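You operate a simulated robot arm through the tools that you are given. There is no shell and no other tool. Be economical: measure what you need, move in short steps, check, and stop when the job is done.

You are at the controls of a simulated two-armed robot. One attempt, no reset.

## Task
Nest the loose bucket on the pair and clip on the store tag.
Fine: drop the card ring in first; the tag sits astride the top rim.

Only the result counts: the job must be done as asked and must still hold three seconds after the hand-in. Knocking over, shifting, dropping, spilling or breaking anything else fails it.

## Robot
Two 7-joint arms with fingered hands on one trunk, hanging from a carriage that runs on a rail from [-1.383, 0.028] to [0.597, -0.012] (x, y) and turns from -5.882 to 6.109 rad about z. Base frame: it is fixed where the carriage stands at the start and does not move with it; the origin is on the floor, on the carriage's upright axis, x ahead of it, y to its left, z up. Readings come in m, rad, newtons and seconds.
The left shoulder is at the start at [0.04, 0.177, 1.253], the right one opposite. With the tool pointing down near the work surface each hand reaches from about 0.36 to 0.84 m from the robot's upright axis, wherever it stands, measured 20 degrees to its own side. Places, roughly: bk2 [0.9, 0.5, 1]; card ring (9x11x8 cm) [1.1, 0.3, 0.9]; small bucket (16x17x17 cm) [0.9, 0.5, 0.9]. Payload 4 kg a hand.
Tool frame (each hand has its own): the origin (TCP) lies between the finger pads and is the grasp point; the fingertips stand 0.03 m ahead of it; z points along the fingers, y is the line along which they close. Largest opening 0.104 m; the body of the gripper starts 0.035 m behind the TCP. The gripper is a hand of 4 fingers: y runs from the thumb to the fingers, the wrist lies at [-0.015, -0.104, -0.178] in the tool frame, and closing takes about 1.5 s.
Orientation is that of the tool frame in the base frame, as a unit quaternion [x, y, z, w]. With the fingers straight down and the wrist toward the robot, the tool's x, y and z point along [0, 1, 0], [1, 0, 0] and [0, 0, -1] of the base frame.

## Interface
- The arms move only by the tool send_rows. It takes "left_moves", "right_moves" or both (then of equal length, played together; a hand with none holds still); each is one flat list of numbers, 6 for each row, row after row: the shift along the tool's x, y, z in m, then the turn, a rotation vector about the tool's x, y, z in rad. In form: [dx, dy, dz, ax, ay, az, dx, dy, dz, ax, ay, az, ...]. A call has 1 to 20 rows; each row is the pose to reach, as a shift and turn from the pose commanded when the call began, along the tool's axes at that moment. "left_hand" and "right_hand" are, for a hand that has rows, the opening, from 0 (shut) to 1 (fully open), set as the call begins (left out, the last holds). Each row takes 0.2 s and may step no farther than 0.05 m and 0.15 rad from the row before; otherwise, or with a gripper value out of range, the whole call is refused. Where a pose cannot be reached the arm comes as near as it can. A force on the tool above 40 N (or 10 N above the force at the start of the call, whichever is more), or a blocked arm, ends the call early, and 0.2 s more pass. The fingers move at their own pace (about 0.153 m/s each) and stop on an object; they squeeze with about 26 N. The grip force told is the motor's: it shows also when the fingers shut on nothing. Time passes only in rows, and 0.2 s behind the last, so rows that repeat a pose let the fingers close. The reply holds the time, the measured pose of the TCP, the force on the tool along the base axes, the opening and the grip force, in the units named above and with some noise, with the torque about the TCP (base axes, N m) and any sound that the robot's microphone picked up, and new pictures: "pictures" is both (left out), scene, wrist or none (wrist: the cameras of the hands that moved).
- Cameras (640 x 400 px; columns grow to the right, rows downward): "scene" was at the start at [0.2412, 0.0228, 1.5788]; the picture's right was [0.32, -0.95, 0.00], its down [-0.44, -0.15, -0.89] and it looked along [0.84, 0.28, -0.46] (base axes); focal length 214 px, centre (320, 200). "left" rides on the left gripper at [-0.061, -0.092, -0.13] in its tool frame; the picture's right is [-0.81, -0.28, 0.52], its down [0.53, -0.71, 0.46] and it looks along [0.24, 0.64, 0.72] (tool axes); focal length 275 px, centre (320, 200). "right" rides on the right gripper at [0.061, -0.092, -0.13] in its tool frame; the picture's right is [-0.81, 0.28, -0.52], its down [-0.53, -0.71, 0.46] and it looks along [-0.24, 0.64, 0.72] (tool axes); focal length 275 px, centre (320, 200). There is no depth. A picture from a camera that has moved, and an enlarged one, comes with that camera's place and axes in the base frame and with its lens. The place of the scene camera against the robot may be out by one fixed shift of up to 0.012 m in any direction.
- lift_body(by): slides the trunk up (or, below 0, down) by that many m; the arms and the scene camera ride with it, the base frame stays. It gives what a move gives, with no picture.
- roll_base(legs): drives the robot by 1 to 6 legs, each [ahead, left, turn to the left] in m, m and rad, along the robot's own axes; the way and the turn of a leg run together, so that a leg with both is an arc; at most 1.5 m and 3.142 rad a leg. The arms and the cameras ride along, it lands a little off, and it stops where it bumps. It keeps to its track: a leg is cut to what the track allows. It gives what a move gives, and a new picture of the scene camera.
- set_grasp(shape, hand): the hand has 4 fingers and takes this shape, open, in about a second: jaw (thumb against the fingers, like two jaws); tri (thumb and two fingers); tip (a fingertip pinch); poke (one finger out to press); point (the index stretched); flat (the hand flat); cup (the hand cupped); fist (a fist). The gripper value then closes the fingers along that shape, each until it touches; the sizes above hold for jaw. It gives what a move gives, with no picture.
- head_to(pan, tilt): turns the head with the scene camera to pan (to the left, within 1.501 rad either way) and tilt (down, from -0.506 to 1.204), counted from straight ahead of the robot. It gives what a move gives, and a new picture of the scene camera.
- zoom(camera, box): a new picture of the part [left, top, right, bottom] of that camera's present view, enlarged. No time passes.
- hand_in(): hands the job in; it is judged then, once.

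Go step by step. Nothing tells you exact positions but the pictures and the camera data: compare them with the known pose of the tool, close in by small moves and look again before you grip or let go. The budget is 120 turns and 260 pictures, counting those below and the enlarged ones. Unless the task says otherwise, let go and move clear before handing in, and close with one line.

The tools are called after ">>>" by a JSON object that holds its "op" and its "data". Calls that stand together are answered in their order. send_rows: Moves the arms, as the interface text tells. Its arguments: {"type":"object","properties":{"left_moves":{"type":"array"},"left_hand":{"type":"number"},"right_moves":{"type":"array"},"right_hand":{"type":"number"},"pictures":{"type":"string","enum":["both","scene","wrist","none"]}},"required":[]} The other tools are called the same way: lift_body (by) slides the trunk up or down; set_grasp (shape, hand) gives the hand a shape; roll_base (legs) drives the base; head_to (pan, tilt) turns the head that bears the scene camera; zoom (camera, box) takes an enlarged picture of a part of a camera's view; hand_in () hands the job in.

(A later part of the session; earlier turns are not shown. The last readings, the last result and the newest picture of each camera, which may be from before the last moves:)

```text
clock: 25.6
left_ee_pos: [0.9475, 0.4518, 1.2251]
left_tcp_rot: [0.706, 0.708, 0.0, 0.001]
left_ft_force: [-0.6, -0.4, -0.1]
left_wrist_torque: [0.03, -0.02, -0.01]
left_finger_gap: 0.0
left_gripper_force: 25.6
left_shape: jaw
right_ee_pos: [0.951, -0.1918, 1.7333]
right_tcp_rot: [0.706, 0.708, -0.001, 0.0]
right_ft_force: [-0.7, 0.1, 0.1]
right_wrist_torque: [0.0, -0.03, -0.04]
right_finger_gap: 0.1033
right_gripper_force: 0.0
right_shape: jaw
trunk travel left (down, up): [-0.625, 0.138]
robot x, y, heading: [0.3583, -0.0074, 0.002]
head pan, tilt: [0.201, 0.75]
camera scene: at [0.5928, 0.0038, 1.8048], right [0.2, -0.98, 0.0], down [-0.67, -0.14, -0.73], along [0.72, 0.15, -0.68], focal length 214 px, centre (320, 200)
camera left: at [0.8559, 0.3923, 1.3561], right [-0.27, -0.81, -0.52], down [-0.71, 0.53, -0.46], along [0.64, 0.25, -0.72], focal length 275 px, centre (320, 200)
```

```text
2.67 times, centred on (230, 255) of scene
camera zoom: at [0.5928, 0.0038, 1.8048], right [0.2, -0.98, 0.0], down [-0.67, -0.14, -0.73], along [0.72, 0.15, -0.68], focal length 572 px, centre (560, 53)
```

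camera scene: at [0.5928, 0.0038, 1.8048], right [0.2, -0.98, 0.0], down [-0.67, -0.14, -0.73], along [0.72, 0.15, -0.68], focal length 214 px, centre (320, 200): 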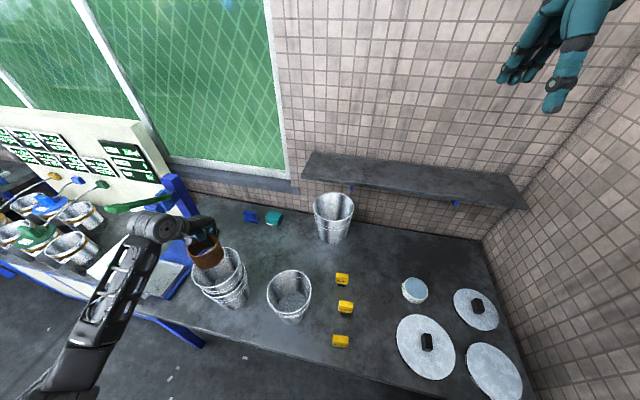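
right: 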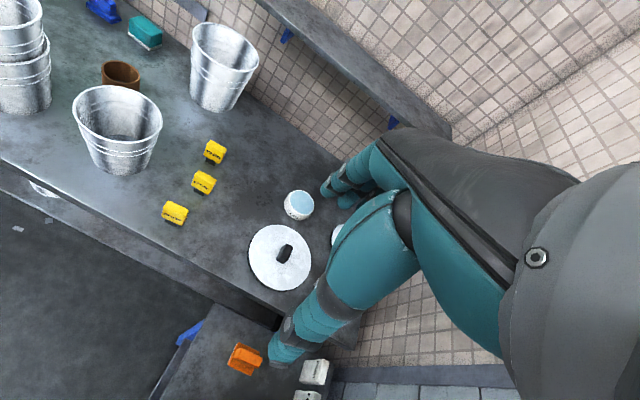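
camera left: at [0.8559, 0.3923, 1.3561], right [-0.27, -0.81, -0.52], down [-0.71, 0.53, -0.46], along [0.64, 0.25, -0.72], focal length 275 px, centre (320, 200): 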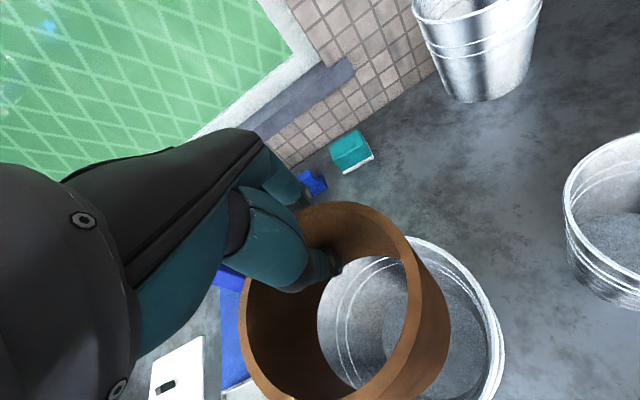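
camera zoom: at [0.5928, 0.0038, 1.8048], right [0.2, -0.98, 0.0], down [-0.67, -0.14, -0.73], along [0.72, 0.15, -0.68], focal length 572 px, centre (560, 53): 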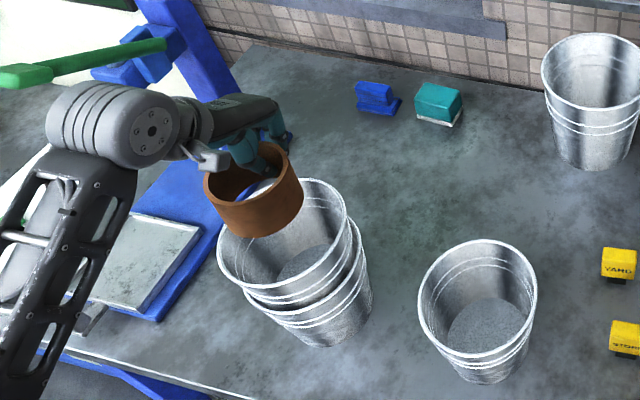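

From the wrist view the pair's rim centre is about [0.913, 0.456]. I'll nudge 8 mm left and lower the ring just into the rim, then check.

>>> {"op": "send_rows", "data": {"left_moves": [0.008, -0.003, 0.01, 0, 0, 0, 0.008, -0.003, 0.04, 0, 0, 0, 0.008, -0.003, 0.07, 0, 0, 0, 0.008, -0.003, 0.1, 0, 0, 0, 0.008, -0.003, 0.1, 0, 0, 0]}}

>>> {"op": "zoom", "data": {"camera": "scene", "box": [140, 180, 320, 330]}}

```text
clock: 26.9
left_ee_pos: [0.9452, 0.4581, 1.1229]
left_tcp_rot: [0.706, 0.709, 0.0, 0.001]
left_ft_force: [-0.7, -0.9, -0.5]
left_wrist_torque: [-0.01, 0.01, 0.0]
left_finger_gap: 0.0001
left_gripper_force: 25.5
left_shape: jaw
right_ee_pos: [0.9517, -0.1931, 1.734]
right_tcp_rot: [0.705, 0.709, 0.001, 0.0]
right_ft_force: [0.1, -0.2, 0.5]
right_wrist_torque: [0.03, 0.0, -0.02]
right_finger_gap: 0.1038
right_gripper_force: 0.0
right_shape: jaw
trunk travel left (down, up): [-0.625, 0.138]
robot x, y, heading: [0.3568, -0.0083, 0.003]
head pan, tilt: [0.201, 0.75]
camera scene: at [0.5928, 0.0038, 1.8048], right [0.2, -0.98, 0.0], down [-0.67, -0.14, -0.73], along [0.72, 0.15, -0.68], focal length 214 px, centre (320, 200)
camera left: at [0.8534, 0.3993, 1.2539], right [-0.27, -0.81, -0.52], down [-0.71, 0.53, -0.46], along [0.64, 0.25, -0.72], focal length 275 px, centre (320, 200)
```

scene: 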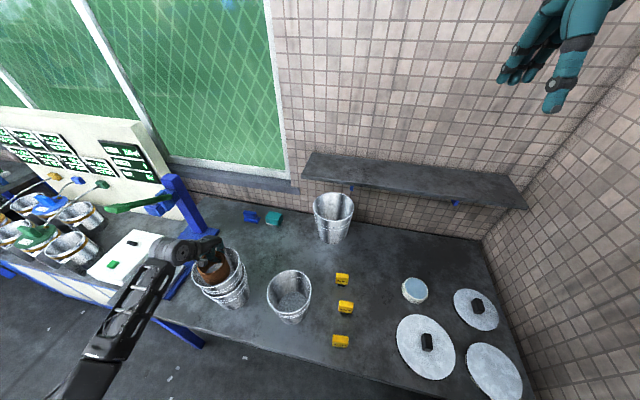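
left: 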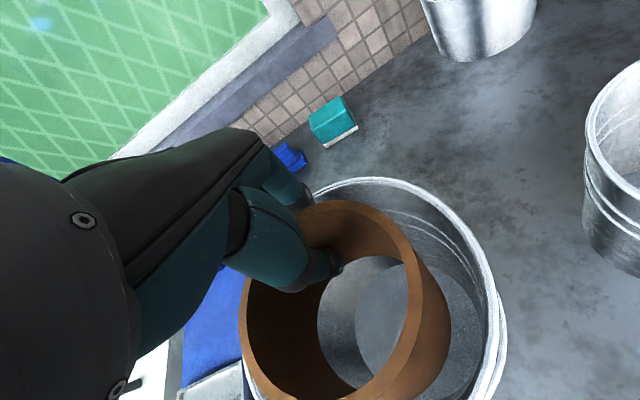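

```text
2.67 times, centred on (230, 255) of scene
camera zoom: at [0.5928, 0.0038, 1.8048], right [0.2, -0.98, 0.0], down [-0.67, -0.14, -0.73], along [0.72, 0.15, -0.68], focal length 572 px, centre (560, 53)
```

zoom: 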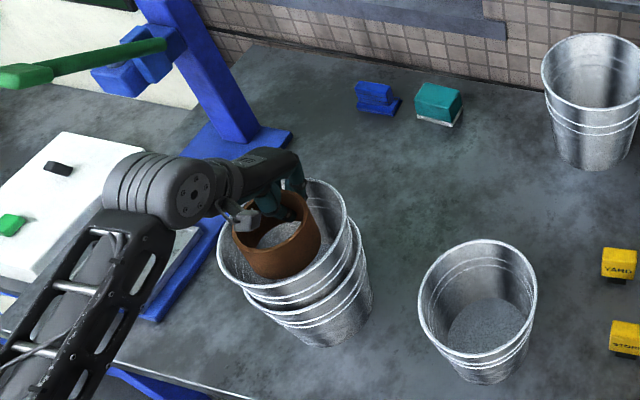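

The ring is inside the rim and roughly centred. I'll lower it further.

>>> {"op": "send_rows", "data": {"left_moves": [0.004, -0.001, 0.02, 0, 0, 0, 0.006, -0.002, 0.04, 0, 0, 0, 0.006, -0.002, 0.06, 0, 0, 0, 0.006, -0.002, 0.075, 0, 0, 0, 0.006, -0.002, 0.075, 0, 0, 0]}}

>>> {"op": "zoom", "data": {"camera": "scene", "box": [140, 180, 320, 330]}}

```text
clock: 28.1
left_ee_pos: [0.944, 0.4671, 1.0494]
left_tcp_rot: [0.706, 0.708, 0.0, 0.0]
left_ft_force: [0.7, -0.1, 3.4]
left_wrist_torque: [0.25, -0.29, -0.04]
left_finger_gap: 0.0
left_gripper_force: 26.1
left_shape: jaw
right_ee_pos: [0.9502, -0.1931, 1.7338]
right_tcp_rot: [0.706, 0.709, 0.0, 0.0]
right_ft_force: [0.0, -0.1, -0.9]
right_wrist_torque: [0.01, 0.01, 0.0]
right_finger_gap: 0.1037
right_gripper_force: 0.0
right_shape: jaw
trunk travel left (down, up): [-0.625, 0.138]
robot x, y, heading: [0.3553, -0.0048, -0.0]
head pan, tilt: [0.201, 0.75]
camera scene: at [0.593, 0.004, 1.8049], right [0.2, -0.98, 0.0], down [-0.67, -0.14, -0.73], along [0.72, 0.15, -0.68], focal length 214 px, centre (320, 200)
camera left: at [0.8525, 0.4065, 1.1796], right [-0.27, -0.81, -0.52], down [-0.71, 0.53, -0.46], along [0.65, 0.25, -0.72], focal length 275 px, centre (320, 200)
```

scene: 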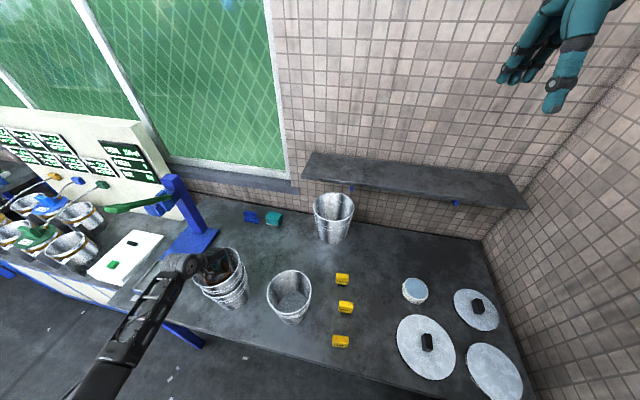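
left: 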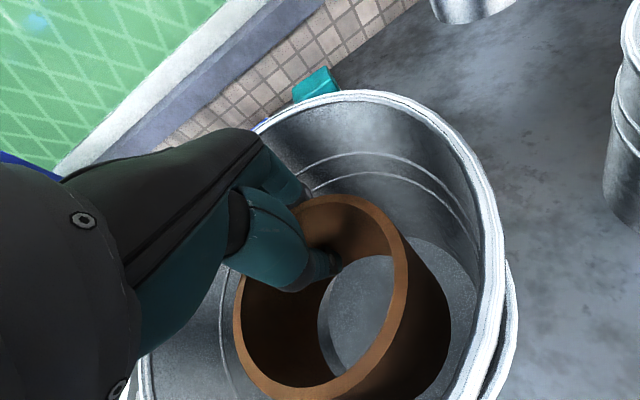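

```text
2.67 times, centred on (230, 255) of scene
camera zoom: at [0.593, 0.004, 1.8049], right [0.2, -0.98, 0.0], down [-0.67, -0.14, -0.73], along [0.72, 0.15, -0.68], focal length 572 px, centre (560, 53)
```

zoom: 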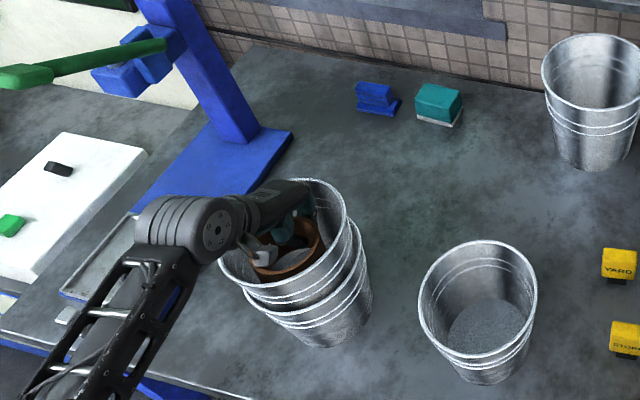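

A 3 N contact shows up, probably a knuckle on the far rim. I'll back off slightly to relieve it and check the force.

>>> {"op": "send_rows", "data": {"left_moves": [-0.004, -0.006, -0.004, 0, 0, 0, -0.005, -0.008, -0.004, 0, 0, 0, -0.005, -0.008, 0.003, 0, 0, 0, -0.005, -0.008, 0.003, 0, 0, 0], "pictures": "wrist"}}

>>> {"op": "zoom", "data": {"camera": "scene", "box": [180, 230, 260, 320]}}

```text
clock: 29.1
left_ee_pos: [0.9346, 0.4615, 1.0467]
left_tcp_rot: [0.706, 0.708, 0.0, 0.0]
left_ft_force: [2.6, 0.2, 4.8]
left_wrist_torque: [0.32, -0.38, -0.05]
left_finger_gap: 0.0001
left_gripper_force: 26.2
left_shape: jaw
right_ee_pos: [0.951, -0.1926, 1.7342]
right_tcp_rot: [0.706, 0.708, 0.0, 0.0]
right_ft_force: [-0.1, -1.0, -0.1]
right_wrist_torque: [0.0, 0.01, 0.0]
right_finger_gap: 0.1039
right_gripper_force: 0.1
right_shape: jaw
trunk travel left (down, up): [-0.625, 0.138]
robot x, y, heading: [0.3559, -0.0077, 0.004]
head pan, tilt: [0.201, 0.75]
camera left: at [0.8434, 0.4024, 1.1772], right [-0.27, -0.81, -0.52], down [-0.71, 0.53, -0.46], along [0.65, 0.25, -0.72], focal length 275 px, centre (320, 200)
```

left: 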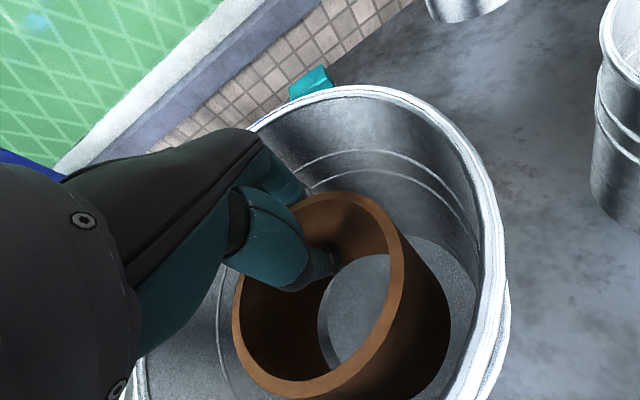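

```text
4.44 times, centred on (220, 275) of scene
camera zoom: at [0.5931, 0.004, 1.805], right [0.2, -0.98, 0.0], down [-0.67, -0.14, -0.73], along [0.72, 0.15, -0.68], focal length 953 px, centre (764, -133)
```

zoom: 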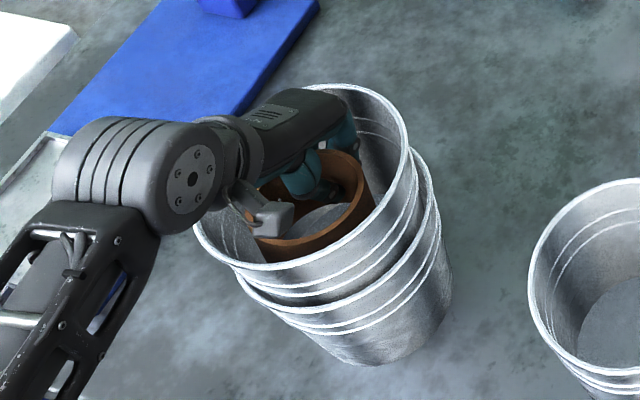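

The knuckles are on the far-left rim and the ring is near the close wall. I'll rise 1 cm and recentre before letting the ring drop the last few centimetres.

>>> {"op": "send_rows", "data": {"left_moves": [0, 0, -0.008, 0, 0, 0, -0.003, 0.007, -0.012, 0, 0, 0, -0.003, 0.007, -0.012, 0, 0, 0], "pictures": "wrist"}}

```text
clock: 29.9
left_ee_pos: [0.9417, 0.459, 1.058]
left_tcp_rot: [0.706, 0.709, -0.001, 0.0]
left_ft_force: [-0.9, -0.7, 0.2]
left_wrist_torque: [0.06, -0.02, -0.01]
left_finger_gap: 0.0002
left_gripper_force: 25.9
left_shape: jaw
right_ee_pos: [0.951, -0.1924, 1.7341]
right_tcp_rot: [0.706, 0.708, 0.0, 0.0]
right_ft_force: [0.2, -1.0, -0.9]
right_wrist_torque: [0.02, 0.0, -0.01]
right_finger_gap: 0.1036
right_gripper_force: 0.0
right_shape: jaw
trunk travel left (down, up): [-0.625, 0.138]
robot x, y, heading: [0.3586, -0.0089, 0.0]
head pan, tilt: [0.201, 0.75]
camera left: at [0.8494, 0.399, 1.1892], right [-0.27, -0.81, -0.52], down [-0.72, 0.53, -0.45], along [0.64, 0.25, -0.73], focal length 275 px, centre (320, 200)
```

left: 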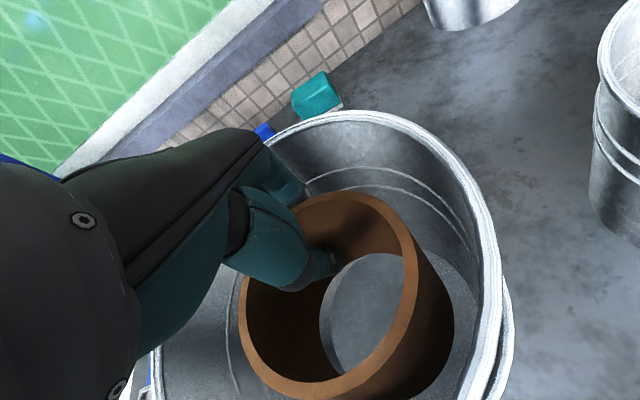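

Free of contact. Releasing the ring with a partial opening.

>>> {"op": "send_rows", "data": {"left_moves": [0, 0, 0, 0, 0, 0, 0, 0, 0, 0, 0, 0, 0, 0, 0, 0, 0, 0, 0, 0, 0, 0, 0, 0], "left_hand": 0.3}}

```text
clock: 30.9
left_ee_pos: [0.942, 0.4588, 1.0574]
left_tcp_rot: [0.706, 0.708, 0.0, 0.0]
left_ft_force: [-1.4, -0.3, 0.1]
left_wrist_torque: [0.0, -0.02, 0.01]
left_finger_gap: 0.0306
left_gripper_force: 0.1
left_shape: jaw
right_ee_pos: [0.9507, -0.1935, 1.7349]
right_tcp_rot: [0.706, 0.709, 0.0, 0.0]
right_ft_force: [0.0, -0.2, -0.1]
right_wrist_torque: [0.01, -0.03, 0.02]
right_finger_gap: 0.1037
right_gripper_force: 0.1
right_shape: jaw
trunk travel left (down, up): [-0.625, 0.138]
robot x, y, heading: [0.3588, -0.0056, 0.001]
head pan, tilt: [0.201, 0.75]
camera scene: at [0.5927, 0.0039, 1.8047], right [0.2, -0.98, 0.0], down [-0.67, -0.14, -0.73], along [0.72, 0.15, -0.68], focal length 214 px, centre (320, 200)
camera left: at [0.8493, 0.3992, 1.1894], right [-0.27, -0.81, -0.52], down [-0.72, 0.53, -0.46], along [0.64, 0.25, -0.72], focal length 275 px, centre (320, 200)
```

scene: 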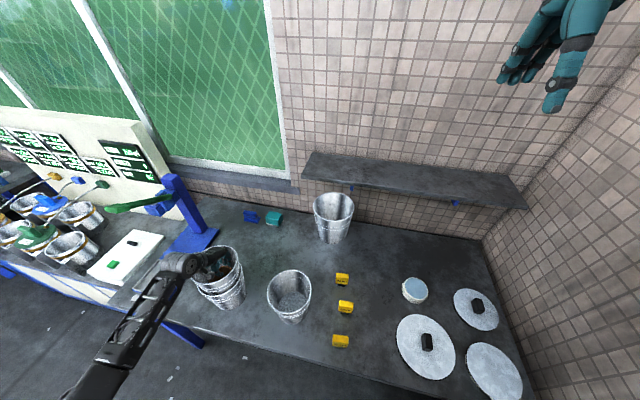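
left: 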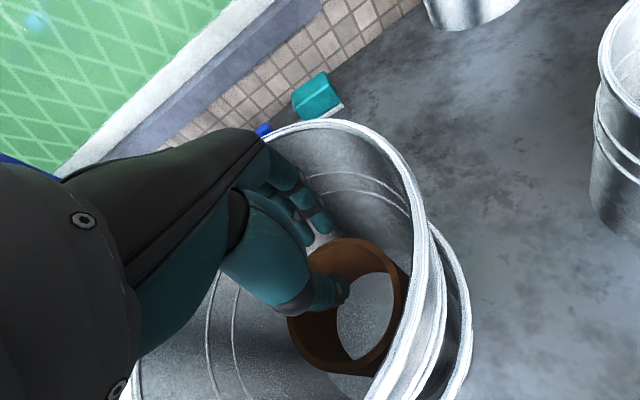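

The ring dropped, but the upper bucket now seems to lean a bit. I'll raise the hand straight up and look.

>>> {"op": "send_rows", "data": {"left_moves": [0, -0.002, -0.03, 0, 0, 0, 0, -0.005, -0.07, 0, 0, 0, 0, -0.005, -0.115, 0, 0, 0, 0, -0.005, -0.16, 0, 0, 0, 0, -0.005, -0.2, 0, 0, 0]}}

>>> {"op": "zoom", "data": {"camera": "scene", "box": [170, 230, 330, 330]}}

```text
clock: 32.0
left_ee_pos: [0.935, 0.4574, 1.2583]
left_tcp_rot: [0.706, 0.708, -0.001, -0.001]
left_ft_force: [1.1, -0.4, -0.6]
left_wrist_torque: [-0.02, -0.01, -0.02]
left_finger_gap: 0.0307
left_gripper_force: 0.0
left_shape: jaw
right_ee_pos: [0.9505, -0.1936, 1.7357]
right_tcp_rot: [0.706, 0.709, 0.001, -0.001]
right_ft_force: [0.7, 0.2, -0.1]
right_wrist_torque: [0.0, 0.01, 0.01]
right_finger_gap: 0.1037
right_gripper_force: 0.1
right_shape: jaw
trunk travel left (down, up): [-0.625, 0.138]
robot x, y, heading: [0.3548, -0.0097, -0.001]
head pan, tilt: [0.201, 0.75]
camera scene: at [0.5929, 0.0039, 1.8048], right [0.2, -0.98, 0.0], down [-0.67, -0.14, -0.73], along [0.72, 0.15, -0.68], focal length 214 px, centre (320, 200)
camera left: at [0.8445, 0.3985, 1.3906], right [-0.27, -0.81, -0.52], down [-0.72, 0.53, -0.45], along [0.64, 0.25, -0.73], focal length 275 px, centre (320, 200)
```

scene: 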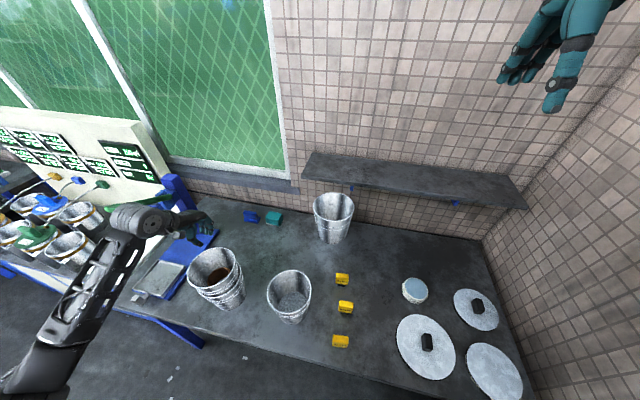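
left: 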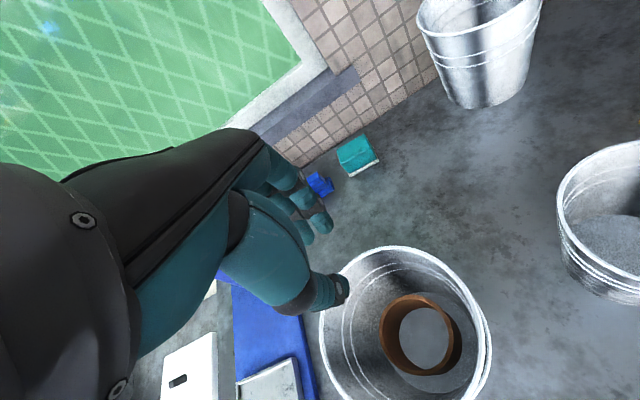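

```text
4.00 times, centred on (250, 280) of scene
camera zoom: at [0.5929, 0.0039, 1.8048], right [0.2, -0.98, 0.0], down [-0.67, -0.14, -0.73], along [0.72, 0.15, -0.68], focal length 858 px, centre (600, -120)
```

zoom: 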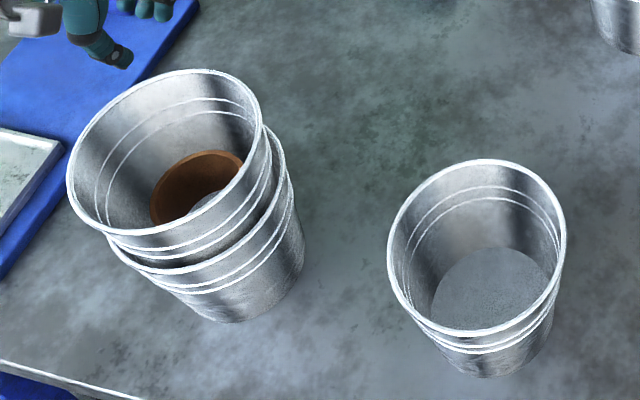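

The ring sits upright in the pair, whose rim centre now measures about [0.908, 0.476] after moving roughly 1.5 cm. Next I'll place the left hand above the loose bucket's near wall, with the thumb outside and the fingers inside.

>>> {"op": "send_rows", "data": {"left_moves": [-0.045, -0.017, 0, 0, 0, 0, -0.09, -0.035, 0, 0, 0, 0, -0.135, -0.052, 0, 0, 0, 0, -0.18, -0.07, 0, 0, 0, 0, -0.225, -0.087, 0, 0, 0, 0, -0.269, -0.104, 0, 0, 0, 0, -0.269, -0.104, 0.045, 0, 0, 0, -0.269, -0.104, 0.09, 0, 0, 0, -0.269, -0.104, 0.12, 0, 0, 0, -0.269, -0.104, 0.12, 0, 0, 0], "left_hand": 1}}

>>> {"op": "zoom", "data": {"camera": "scene", "box": [170, 230, 350, 350]}}

```text
clock: 34.2
left_ee_pos: [0.8328, 0.188, 1.1384]
left_tcp_rot: [0.706, 0.709, 0.0, 0.0]
left_ft_force: [0.3, -0.6, 0.4]
left_wrist_torque: [-0.03, 0.02, 0.02]
left_finger_gap: 0.1038
left_gripper_force: 0.2
left_shape: jaw
right_ee_pos: [0.9502, -0.1929, 1.7351]
right_tcp_rot: [0.706, 0.708, 0.0, 0.0]
right_ft_force: [0.5, 0.5, -0.8]
right_wrist_torque: [0.01, -0.03, -0.03]
right_finger_gap: 0.1037
right_gripper_force: 0.0
right_shape: jaw
trunk travel left (down, up): [-0.625, 0.138]
robot x, y, heading: [0.3571, -0.0075, 0.004]
head pan, tilt: [0.201, 0.75]
camera scene: at [0.5928, 0.0039, 1.8048], right [0.2, -0.98, 0.0], down [-0.67, -0.14, -0.73], along [0.72, 0.15, -0.68], focal length 214 px, centre (320, 200)
camera left: at [0.7411, 0.1284, 1.2688], right [-0.27, -0.81, -0.52], down [-0.71, 0.53, -0.46], along [0.64, 0.25, -0.72], focal length 275 px, centre (320, 200)
```

scene: 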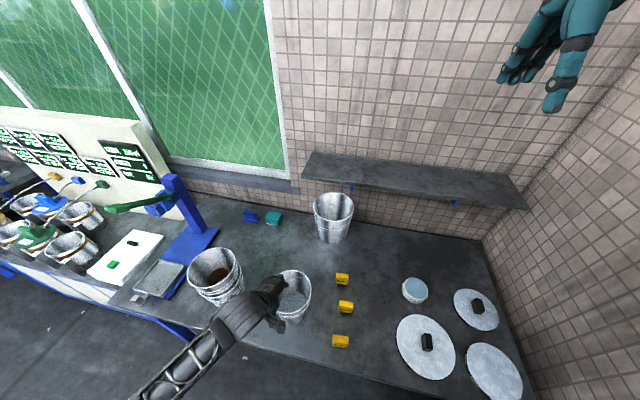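
left: 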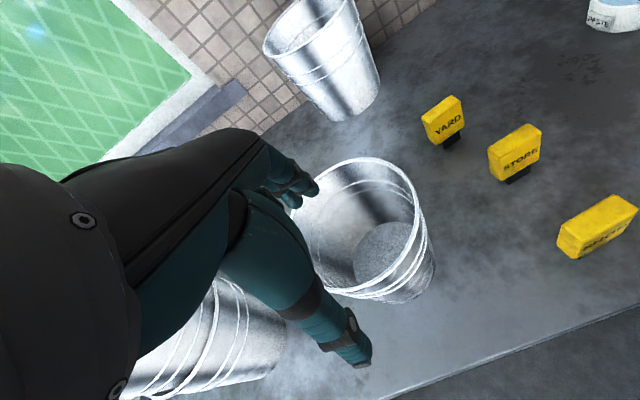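

```text
3.33 times, centred on (260, 290) of scene
camera zoom: at [0.5928, 0.0039, 1.8048], right [0.2, -0.98, 0.0], down [-0.67, -0.14, -0.73], along [0.72, 0.15, -0.68], focal length 715 px, centre (520, -100)
```

zoom: 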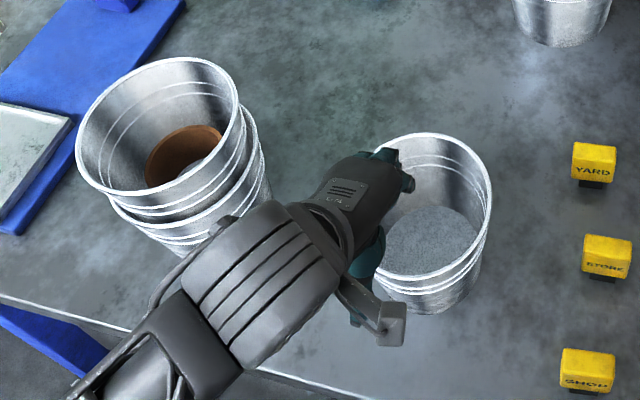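

The near wall of the loose bucket is at x≈0.835, right under the hand. I'll tilt 0.12 rad to match the wall slope and descend around the rim.

>>> {"op": "send_rows", "data": {"left_moves": [0, 0, 0, -0.12, 0, 0, 0, 0.001, 0.04, -0.12, 0, 0, 0, 0.001, 0.08, -0.12, 0, 0, 0, 0.001, 0.12, -0.12, 0, 0, 0, 0.002, 0.153, -0.12, 0, 0, 0, 0.002, 0.153, -0.12, 0, 0], "pictures": "wrist"}}

>>> {"op": "zoom", "data": {"camera": "scene", "box": [190, 240, 350, 350]}}

```text
clock: 35.6
left_ee_pos: [0.834, 0.1885, 0.9844]
left_tcp_rot: [0.704, 0.708, 0.043, 0.042]
left_ft_force: [0.1, -0.1, 0.0]
left_wrist_torque: [0.0, 0.0, 0.01]
left_finger_gap: 0.1033
left_gripper_force: 0.0
left_shape: jaw
right_ee_pos: [0.9503, -0.1936, 1.7346]
right_tcp_rot: [0.706, 0.708, 0.0, 0.0]
right_ft_force: [-0.3, 0.0, -0.3]
right_wrist_torque: [0.02, 0.02, 0.0]
right_finger_gap: 0.1039
right_gripper_force: 0.0
right_shape: jaw
trunk travel left (down, up): [-0.625, 0.138]
robot x, y, heading: [0.3589, -0.0047, 0.003]
head pan, tilt: [0.201, 0.75]
camera left: at [0.7284, 0.1289, 1.1032], right [-0.21, -0.81, -0.55], down [-0.66, 0.53, -0.54], along [0.73, 0.25, -0.64], focal length 275 px, centre (320, 200)
```

left: 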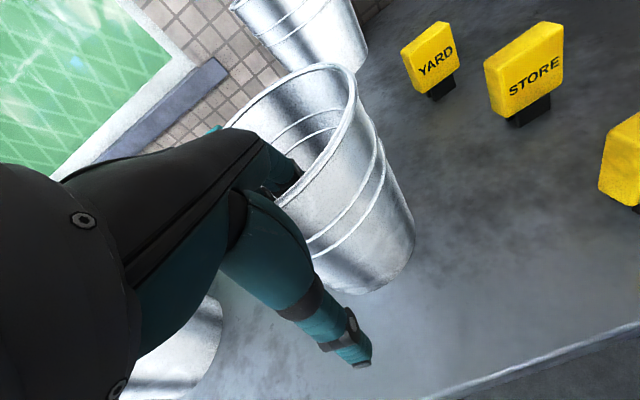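

```text
3.64 times, centred on (270, 295) of scene
camera zoom: at [0.5929, 0.0038, 1.8048], right [0.2, -0.98, 0.0], down [-0.67, -0.14, -0.73], along [0.72, 0.15, -0.68], focal length 780 px, centre (502, -146)
```

zoom: 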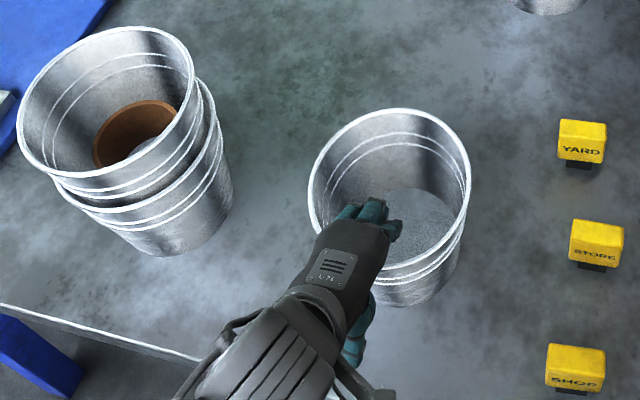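

Thumb outside, fingers inside. Closing on the rim.

>>> {"op": "send_rows", "data": {"left_moves": [0, 0, 0, 0, 0, 0, 0, 0, 0, 0, 0, 0, 0, 0, 0, 0, 0, 0, 0, 0, 0, 0, 0, 0, 0, 0, 0, 0, 0, 0, 0, 0, 0, 0, 0, 0, 0, 0, 0, 0, 0, 0, 0, 0, 0, 0, 0, 0], "left_hand": 0, "pictures": "wrist"}}

>>> {"op": "send_rows", "data": {"left_moves": [0, 0, -0.01, 0, 0, 0, 0, 0, -0.03, 0, 0, 0, 0, 0, -0.05, 0, 0, 0, 0, 0, -0.05, 0, 0, 0]}}

```text
clock: 37.5
left_ee_pos: [0.835, 0.1881, 0.9841]
left_tcp_rot: [0.704, 0.707, 0.043, 0.043]
left_ft_force: [0.1, -0.7, 0.2]
left_wrist_torque: [0.0, -0.01, -0.09]
left_finger_gap: 0.0016
left_gripper_force: 26.0
left_shape: jaw
right_ee_pos: [0.9512, -0.1919, 1.734]
right_tcp_rot: [0.706, 0.708, 0.0, 0.0]
right_ft_force: [0.4, 0.1, 0.5]
right_wrist_torque: [-0.02, 0.0, -0.01]
right_finger_gap: 0.1039
right_gripper_force: 0.0
right_shape: jaw
trunk travel left (down, up): [-0.625, 0.138]
robot x, y, heading: [0.3538, -0.0048, 0.004]
head pan, tilt: [0.201, 0.75]
camera left: at [0.7285, 0.1288, 1.1037], right [-0.21, -0.81, -0.55], down [-0.66, 0.53, -0.54], along [0.73, 0.25, -0.64], focal length 275 px, centre (320, 200)
```

left: 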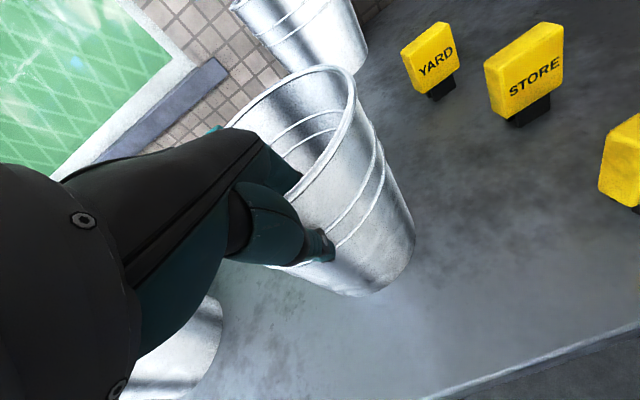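

```text
clock: 38.5
left_ee_pos: [0.8291, 0.1893, 1.0343]
left_tcp_rot: [0.705, 0.707, 0.042, 0.042]
left_ft_force: [-0.2, 0.4, -3.6]
left_wrist_torque: [-0.04, 0.22, 0.0]
left_finger_gap: 0.0016
left_gripper_force: 25.8
left_shape: jaw
right_ee_pos: [0.9509, -0.193, 1.7338]
right_tcp_rot: [0.706, 0.708, -0.001, 0.0]
right_ft_force: [0.5, -1.1, -0.5]
right_wrist_torque: [-0.01, 0.0, -0.02]
right_finger_gap: 0.1036
right_gripper_force: 0.1
right_shape: jaw
trunk travel left (down, up): [-0.625, 0.138]
robot x, y, heading: [0.3567, -0.009, 0.0]
head pan, tilt: [0.201, 0.75]
camera scene: at [0.5928, 0.0038, 1.8047], right [0.2, -0.98, 0.0], down [-0.67, -0.14, -0.73], along [0.72, 0.15, -0.68], focal length 214 px, centre (320, 200)
camera left: at [0.722, 0.1298, 1.1535], right [-0.21, -0.81, -0.55], down [-0.66, 0.53, -0.54], along [0.73, 0.25, -0.64], focal length 275 px, centre (320, 200)
```

scene: 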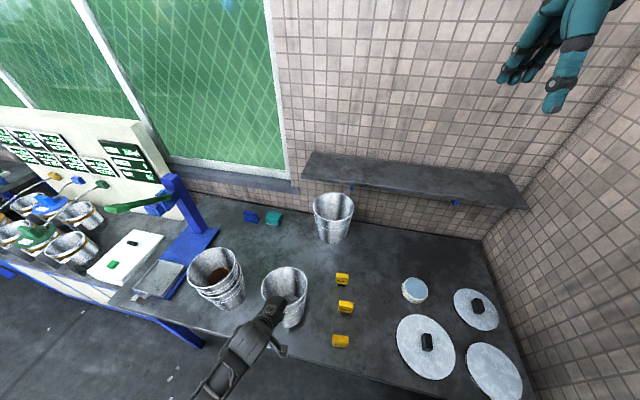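
left: 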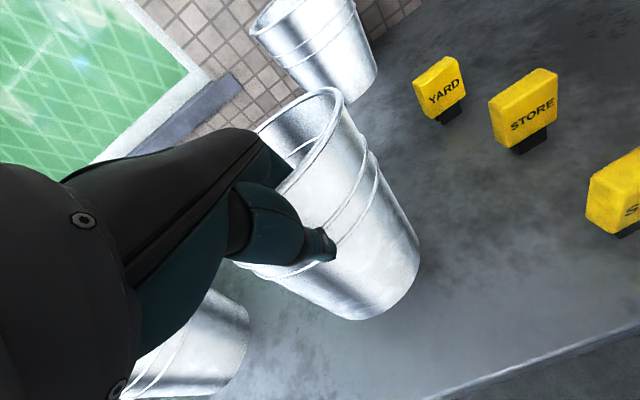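

Held, with about 3.6 N of weight. I'll raise it above the pair and check its tilt.

>>> {"op": "send_rows", "data": {"left_moves": [0, 0.005, -0.045, 0, 0, 0, 0, 0.01, -0.09, 0, 0, 0, 0, 0.015, -0.135, 0, 0, 0, 0, 0.02, -0.18, 0, 0, 0, 0, 0.026, -0.225, 0, 0, 0, 0, 0.031, -0.265, 0, 0, 0, 0, 0.031, -0.265, 0, 0, 0]}}

>>> {"op": "zoom", "data": {"camera": "scene", "box": [170, 200, 370, 350]}}

```text
clock: 40.0
left_ee_pos: [0.8276, 0.1893, 1.3016]
left_tcp_rot: [0.705, 0.707, 0.042, 0.043]
left_ft_force: [-0.3, -0.6, -4.2]
left_wrist_torque: [-0.05, 0.26, 0.01]
left_finger_gap: 0.0012
left_gripper_force: 26.2
left_shape: jaw
right_ee_pos: [0.9504, -0.1924, 1.7351]
right_tcp_rot: [0.706, 0.708, 0.0, 0.0]
right_ft_force: [-0.9, -0.6, 0.3]
right_wrist_torque: [0.03, -0.02, 0.03]
right_finger_gap: 0.1036
right_gripper_force: 0.0
right_shape: jaw
trunk travel left (down, up): [-0.625, 0.138]
robot x, y, heading: [0.3558, -0.0059, 0.004]
head pan, tilt: [0.201, 0.75]
camera scene: at [0.5928, 0.0039, 1.8047], right [0.2, -0.98, 0.0], down [-0.67, -0.14, -0.73], along [0.72, 0.15, -0.68], focal length 214 px, centre (320, 200)
camera left: at [0.7213, 0.1294, 1.4205], right [-0.21, -0.81, -0.55], down [-0.66, 0.53, -0.54], along [0.73, 0.25, -0.64], focal length 275 px, centre (320, 200)
```

scene: 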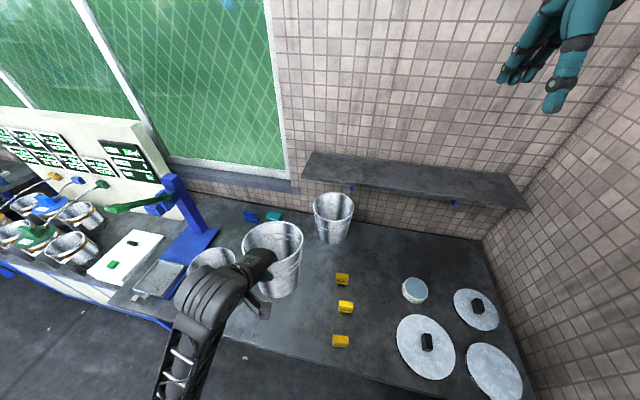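
left: 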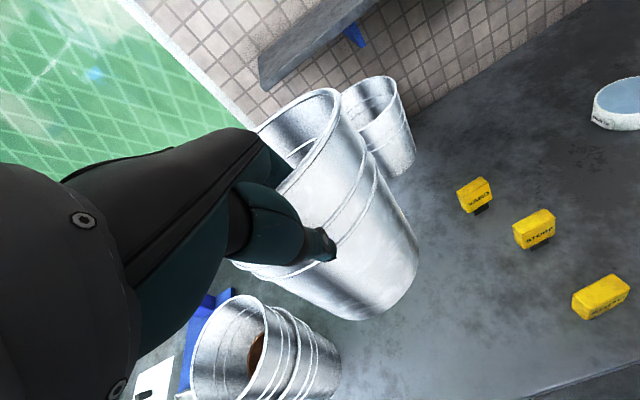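

```text
2.67 times, centred on (270, 275) of scene
camera zoom: at [0.5928, 0.0039, 1.8047], right [0.2, -0.98, 0.0], down [-0.67, -0.14, -0.73], along [0.72, 0.15, -0.68], focal length 572 px, centre (453, 0)
```

zoom: 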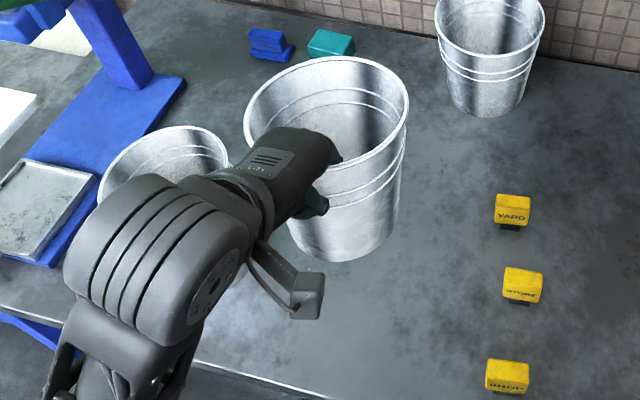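

The bucket has sagged about 0.14 rad, bottom toward the robot. I'll level it with a -0.14 rotation about tool x and look again.

>>> {"op": "send_rows", "data": {"left_moves": [0, 0, 0, -0.07, 0, 0, 0, 0, 0, -0.14, 0, 0, 0, 0, 0, -0.14, 0, 0], "pictures": "wrist"}}

>>> {"op": "zoom", "data": {"camera": "scene", "box": [170, 200, 370, 325]}}

>>> {"op": "zoom", "data": {"camera": "right", "box": [0, 0, 640, 400]}}

```text
clock: 40.9
left_ee_pos: [0.8268, 0.1892, 1.3026]
left_tcp_rot: [0.7, 0.702, 0.092, 0.091]
left_ft_force: [-0.8, 0.1, -3.9]
left_wrist_torque: [-0.05, 0.27, 0.03]
left_finger_gap: 0.0012
left_gripper_force: 26.0
left_shape: jaw
right_ee_pos: [0.951, -0.1923, 1.7352]
right_tcp_rot: [0.706, 0.708, 0.0, 0.0]
right_ft_force: [0.0, -0.7, -0.1]
right_wrist_torque: [0.02, 0.0, 0.02]
right_finger_gap: 0.1037
right_gripper_force: 0.0
right_shape: jaw
trunk travel left (down, up): [-0.625, 0.138]
robot x, y, heading: [0.3574, -0.0087, 0.007]
head pan, tilt: [0.201, 0.75]
camera left: at [0.705, 0.1291, 1.4049], right [-0.13, -0.81, -0.57], down [-0.57, 0.53, -0.62], along [0.81, 0.25, -0.53], focal length 275 px, centre (320, 200)
```

left: 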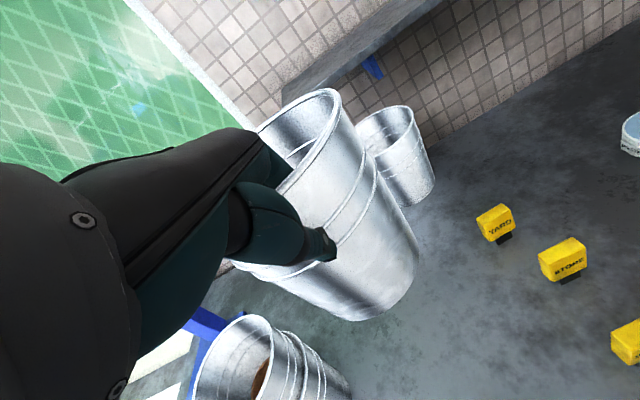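

```text
3.20 times, centred on (270, 262) of scene
camera zoom: at [0.5928, 0.0038, 1.8047], right [0.2, -0.98, 0.0], down [-0.67, -0.14, -0.73], along [0.72, 0.15, -0.68], focal length 686 px, centre (480, 0)
```

zoom: 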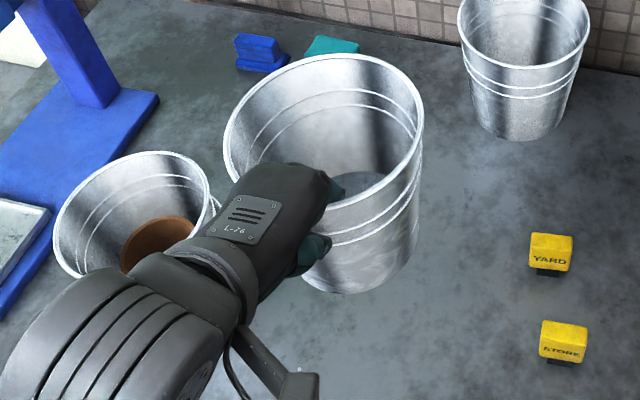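

```text
1.00 times, centred on (320, 200) of right (not enlarged: the box is as wide or as high as the picture)
camera zoom: at [0.8594, -0.132, 1.8642], right [0.28, -0.81, 0.52], down [-0.71, -0.53, -0.46], along [0.65, -0.24, -0.72], focal length 275 px, centre (320, 200)
```

zoom: 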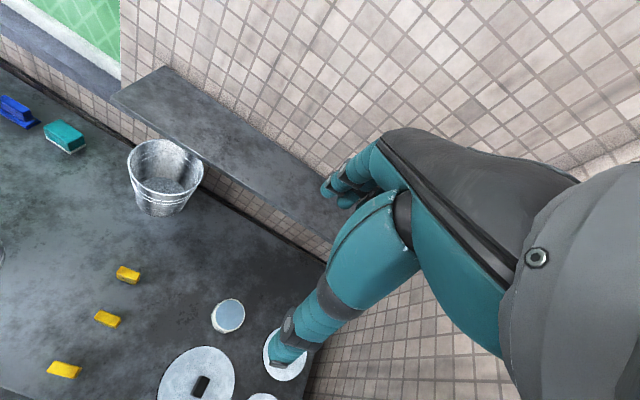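

Now level: rim centre and bottom centre line up vertically. I'll carry it left over the pair at this height.

>>> {"op": "send_rows", "data": {"left_moves": [0.03, 0, 0, 0, 0, 0, 0.07, 0, 0, 0, 0, 0, 0.11, 0, 0, 0, 0, 0, 0.15, 0, 0, 0, 0, 0, 0.19, 0, 0, 0, 0, 0, 0.23, 0, 0, 0, 0, 0, 0.265, 0, 0, 0, 0, 0, 0.285, 0, 0, 0, 0, 0, 0.285, 0, 0, 0, 0, 0]}}

>>> {"op": "zoom", "data": {"camera": "scene", "box": [130, 200, 330, 325]}}

```text
clock: 42.9
left_ee_pos: [0.8243, 0.4755, 1.301]
left_tcp_rot: [0.7, 0.703, 0.091, 0.092]
left_ft_force: [-0.5, -0.1, -3.9]
left_wrist_torque: [-0.03, 0.31, 0.03]
left_finger_gap: 0.0008
left_gripper_force: 25.9
left_shape: jaw
right_ee_pos: [0.9505, -0.1929, 1.7334]
right_tcp_rot: [0.706, 0.708, 0.0, 0.0]
right_ft_force: [-0.1, -0.5, -0.7]
right_wrist_torque: [0.05, 0.03, 0.0]
right_finger_gap: 0.1036
right_gripper_force: 0.0
right_shape: jaw
trunk travel left (down, up): [-0.625, 0.138]
robot x, y, heading: [0.3586, -0.0073, 0.004]
head pan, tilt: [0.201, 0.75]
camera scene: at [0.5928, 0.0038, 1.8047], right [0.2, -0.98, 0.0], down [-0.67, -0.14, -0.73], along [0.72, 0.15, -0.68], focal length 214 px, centre (320, 200)
camera left: at [0.7033, 0.4152, 1.4037], right [-0.13, -0.81, -0.57], down [-0.57, 0.53, -0.62], along [0.81, 0.25, -0.54], focal length 275 px, centre (320, 200)
```

scene: 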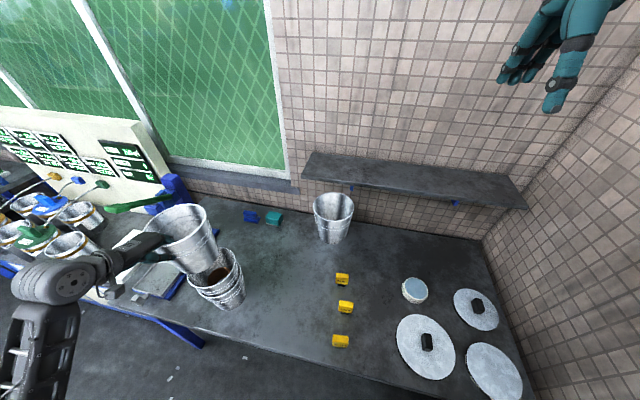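
left: 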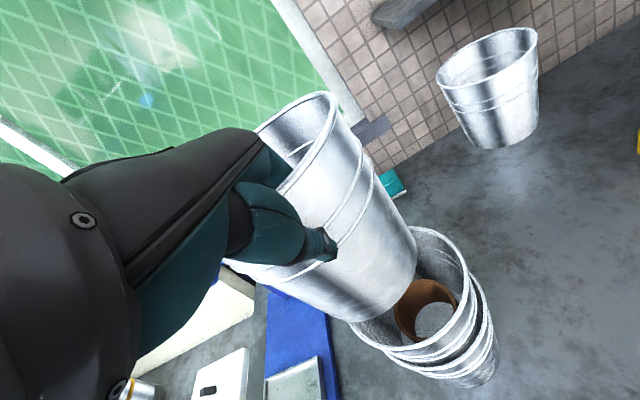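

```text
3.20 times, centred on (230, 262) of scene
camera zoom: at [0.5928, 0.0038, 1.8047], right [0.2, -0.98, 0.0], down [-0.67, -0.14, -0.73], along [0.72, 0.15, -0.68], focal length 686 px, centre (608, 0)
```

zoom: 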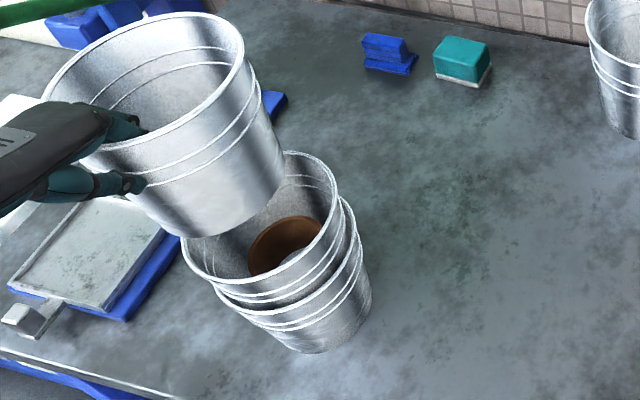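

Both cameras put the held bucket's centre near y=0.504, while the pair is at [0.911, 0.475]. I'll shift 29 mm right and 5 mm ahead, then check alignment.

>>> {"op": "send_rows", "data": {"left_moves": [-0.015, 0.003, 0, 0, 0, 0, -0.029, 0.005, 0.001, 0, 0, 0, -0.029, 0.005, 0.001, 0, 0, 0, -0.029, 0.005, 0.001, 0, 0, 0]}}

>>> {"op": "zoom", "data": {"camera": "scene", "box": [130, 200, 290, 325]}}

```text
clock: 43.9
left_ee_pos: [0.832, 0.4445, 1.3012]
left_tcp_rot: [0.7, 0.702, 0.092, 0.092]
left_ft_force: [0.6, 0.2, -3.6]
left_wrist_torque: [-0.05, 0.28, 0.01]
left_finger_gap: 0.0012
left_gripper_force: 25.8
left_shape: jaw
right_ee_pos: [0.9509, -0.1938, 1.7334]
right_tcp_rot: [0.706, 0.709, 0.0, 0.0]
right_ft_force: [-0.5, -0.3, 0.0]
right_wrist_torque: [-0.01, 0.01, 0.0]
right_finger_gap: 0.1038
right_gripper_force: 0.1
right_shape: jaw
trunk travel left (down, up): [-0.625, 0.138]
robot x, y, heading: [0.3587, -0.0073, 0.002]
head pan, tilt: [0.201, 0.75]
camera scene: at [0.5928, 0.0038, 1.8047], right [0.2, -0.98, 0.0], down [-0.67, -0.14, -0.73], along [0.72, 0.15, -0.68], focal length 214 px, centre (320, 200)
camera left: at [0.7097, 0.3849, 1.4055], right [-0.13, -0.81, -0.57], down [-0.57, 0.53, -0.62], along [0.81, 0.25, -0.53], focal length 275 px, centre (320, 200)
```

scene: 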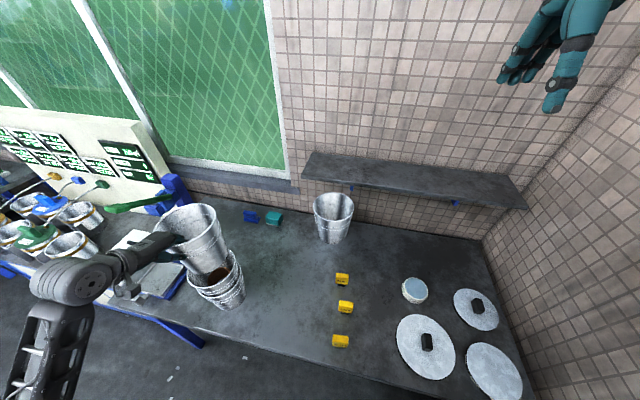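
left: 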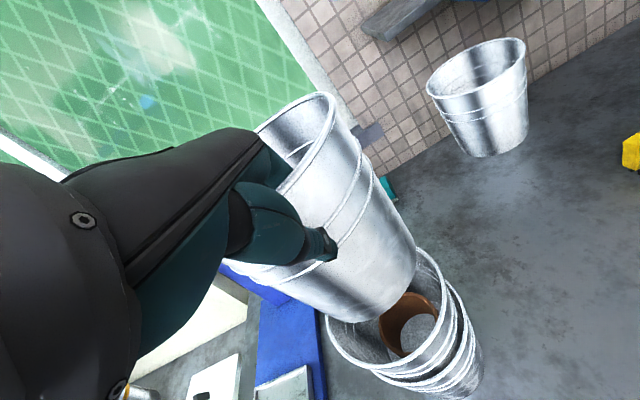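

```text
3.20 times, centred on (210, 262) of scene
camera zoom: at [0.5928, 0.0038, 1.8047], right [0.2, -0.98, 0.0], down [-0.67, -0.14, -0.73], along [0.72, 0.15, -0.68], focal length 686 px, centre (672, 0)
```

zoom: 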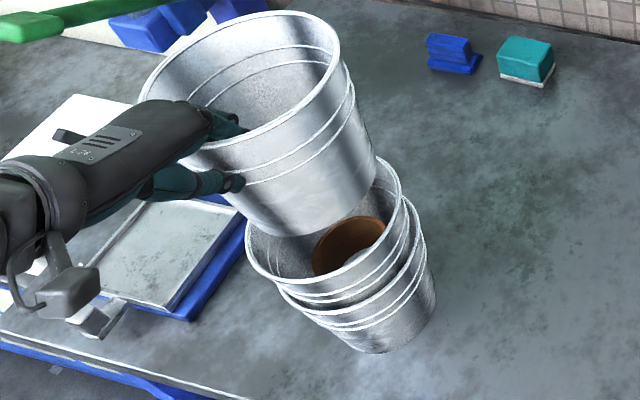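

Looks aligned. I'll lower it to just above the pair's rim and look again.

>>> {"op": "send_rows", "data": {"left_moves": [0, -0.0064, 0.0242, 0, 0, 0, 0, -0.0116, 0.0435, 0, 0, 0, 0, -0.0116, 0.0435, 0, 0, 0], "pictures": "wrist"}}

>>> {"op": "zoom", "data": {"camera": "scene", "box": [150, 200, 270, 320]}}

>>> {"op": "zoom", "data": {"camera": "left", "box": [230, 80, 520, 400]}}

```text
clock: 44.6
left_ee_pos: [0.8309, 0.4446, 1.2571]
left_tcp_rot: [0.7, 0.702, 0.092, 0.091]
left_ft_force: [-0.2, -0.1, -3.7]
left_wrist_torque: [-0.1, 0.27, -0.04]
left_finger_gap: 0.0011
left_gripper_force: 26.2
left_shape: jaw
right_ee_pos: [0.9502, -0.1918, 1.7341]
right_tcp_rot: [0.706, 0.709, 0.0, 0.0]
right_ft_force: [-0.2, 0.6, -0.5]
right_wrist_torque: [-0.01, -0.01, -0.03]
right_finger_gap: 0.1035
right_gripper_force: 0.1
right_shape: jaw
trunk travel left (down, up): [-0.625, 0.138]
robot x, y, heading: [0.3566, -0.0062, 0.005]
head pan, tilt: [0.201, 0.75]
camera left: at [0.7101, 0.3849, 1.3599], right [-0.13, -0.81, -0.57], down [-0.57, 0.53, -0.62], along [0.81, 0.25, -0.54], focal length 275 px, centre (320, 200)
```

left: 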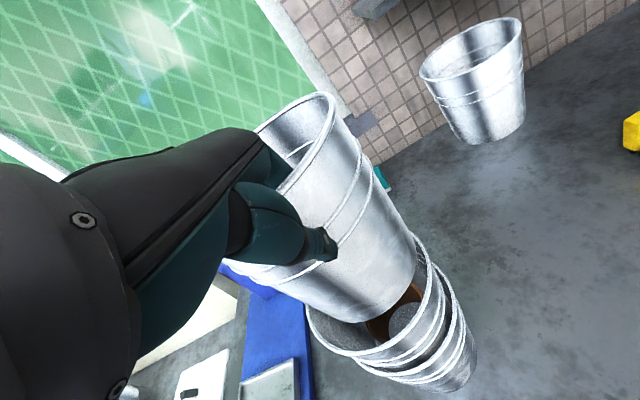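

```text
3.33 times, centred on (210, 260) of scene
camera zoom: at [0.5928, 0.0038, 1.8047], right [0.2, -0.98, 0.0], down [-0.67, -0.14, -0.73], along [0.72, 0.15, -0.68], focal length 715 px, centre (687, 0)
```

zoom: 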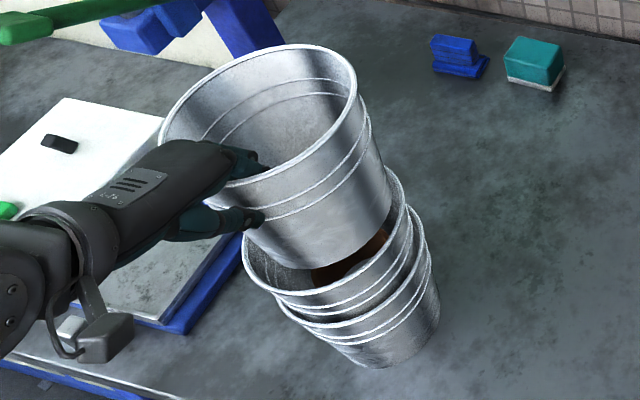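

```text
1.25 times, centred on (375, 240) of left
camera zoom: at [0.7101, 0.3849, 1.3599], right [-0.13, -0.81, -0.57], down [-0.57, 0.53, -0.62], along [0.81, 0.25, -0.54], focal length 344 px, centre (251, 150)
```

zoom: 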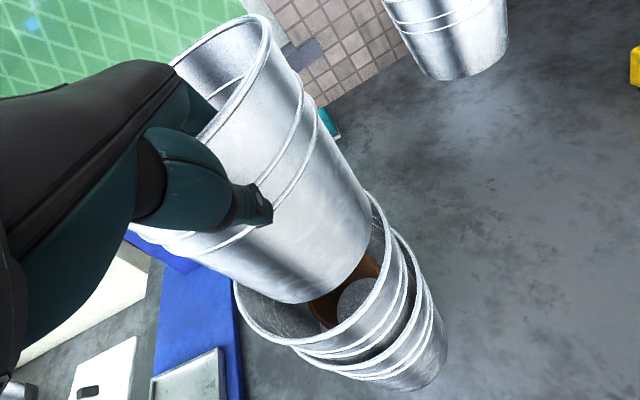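

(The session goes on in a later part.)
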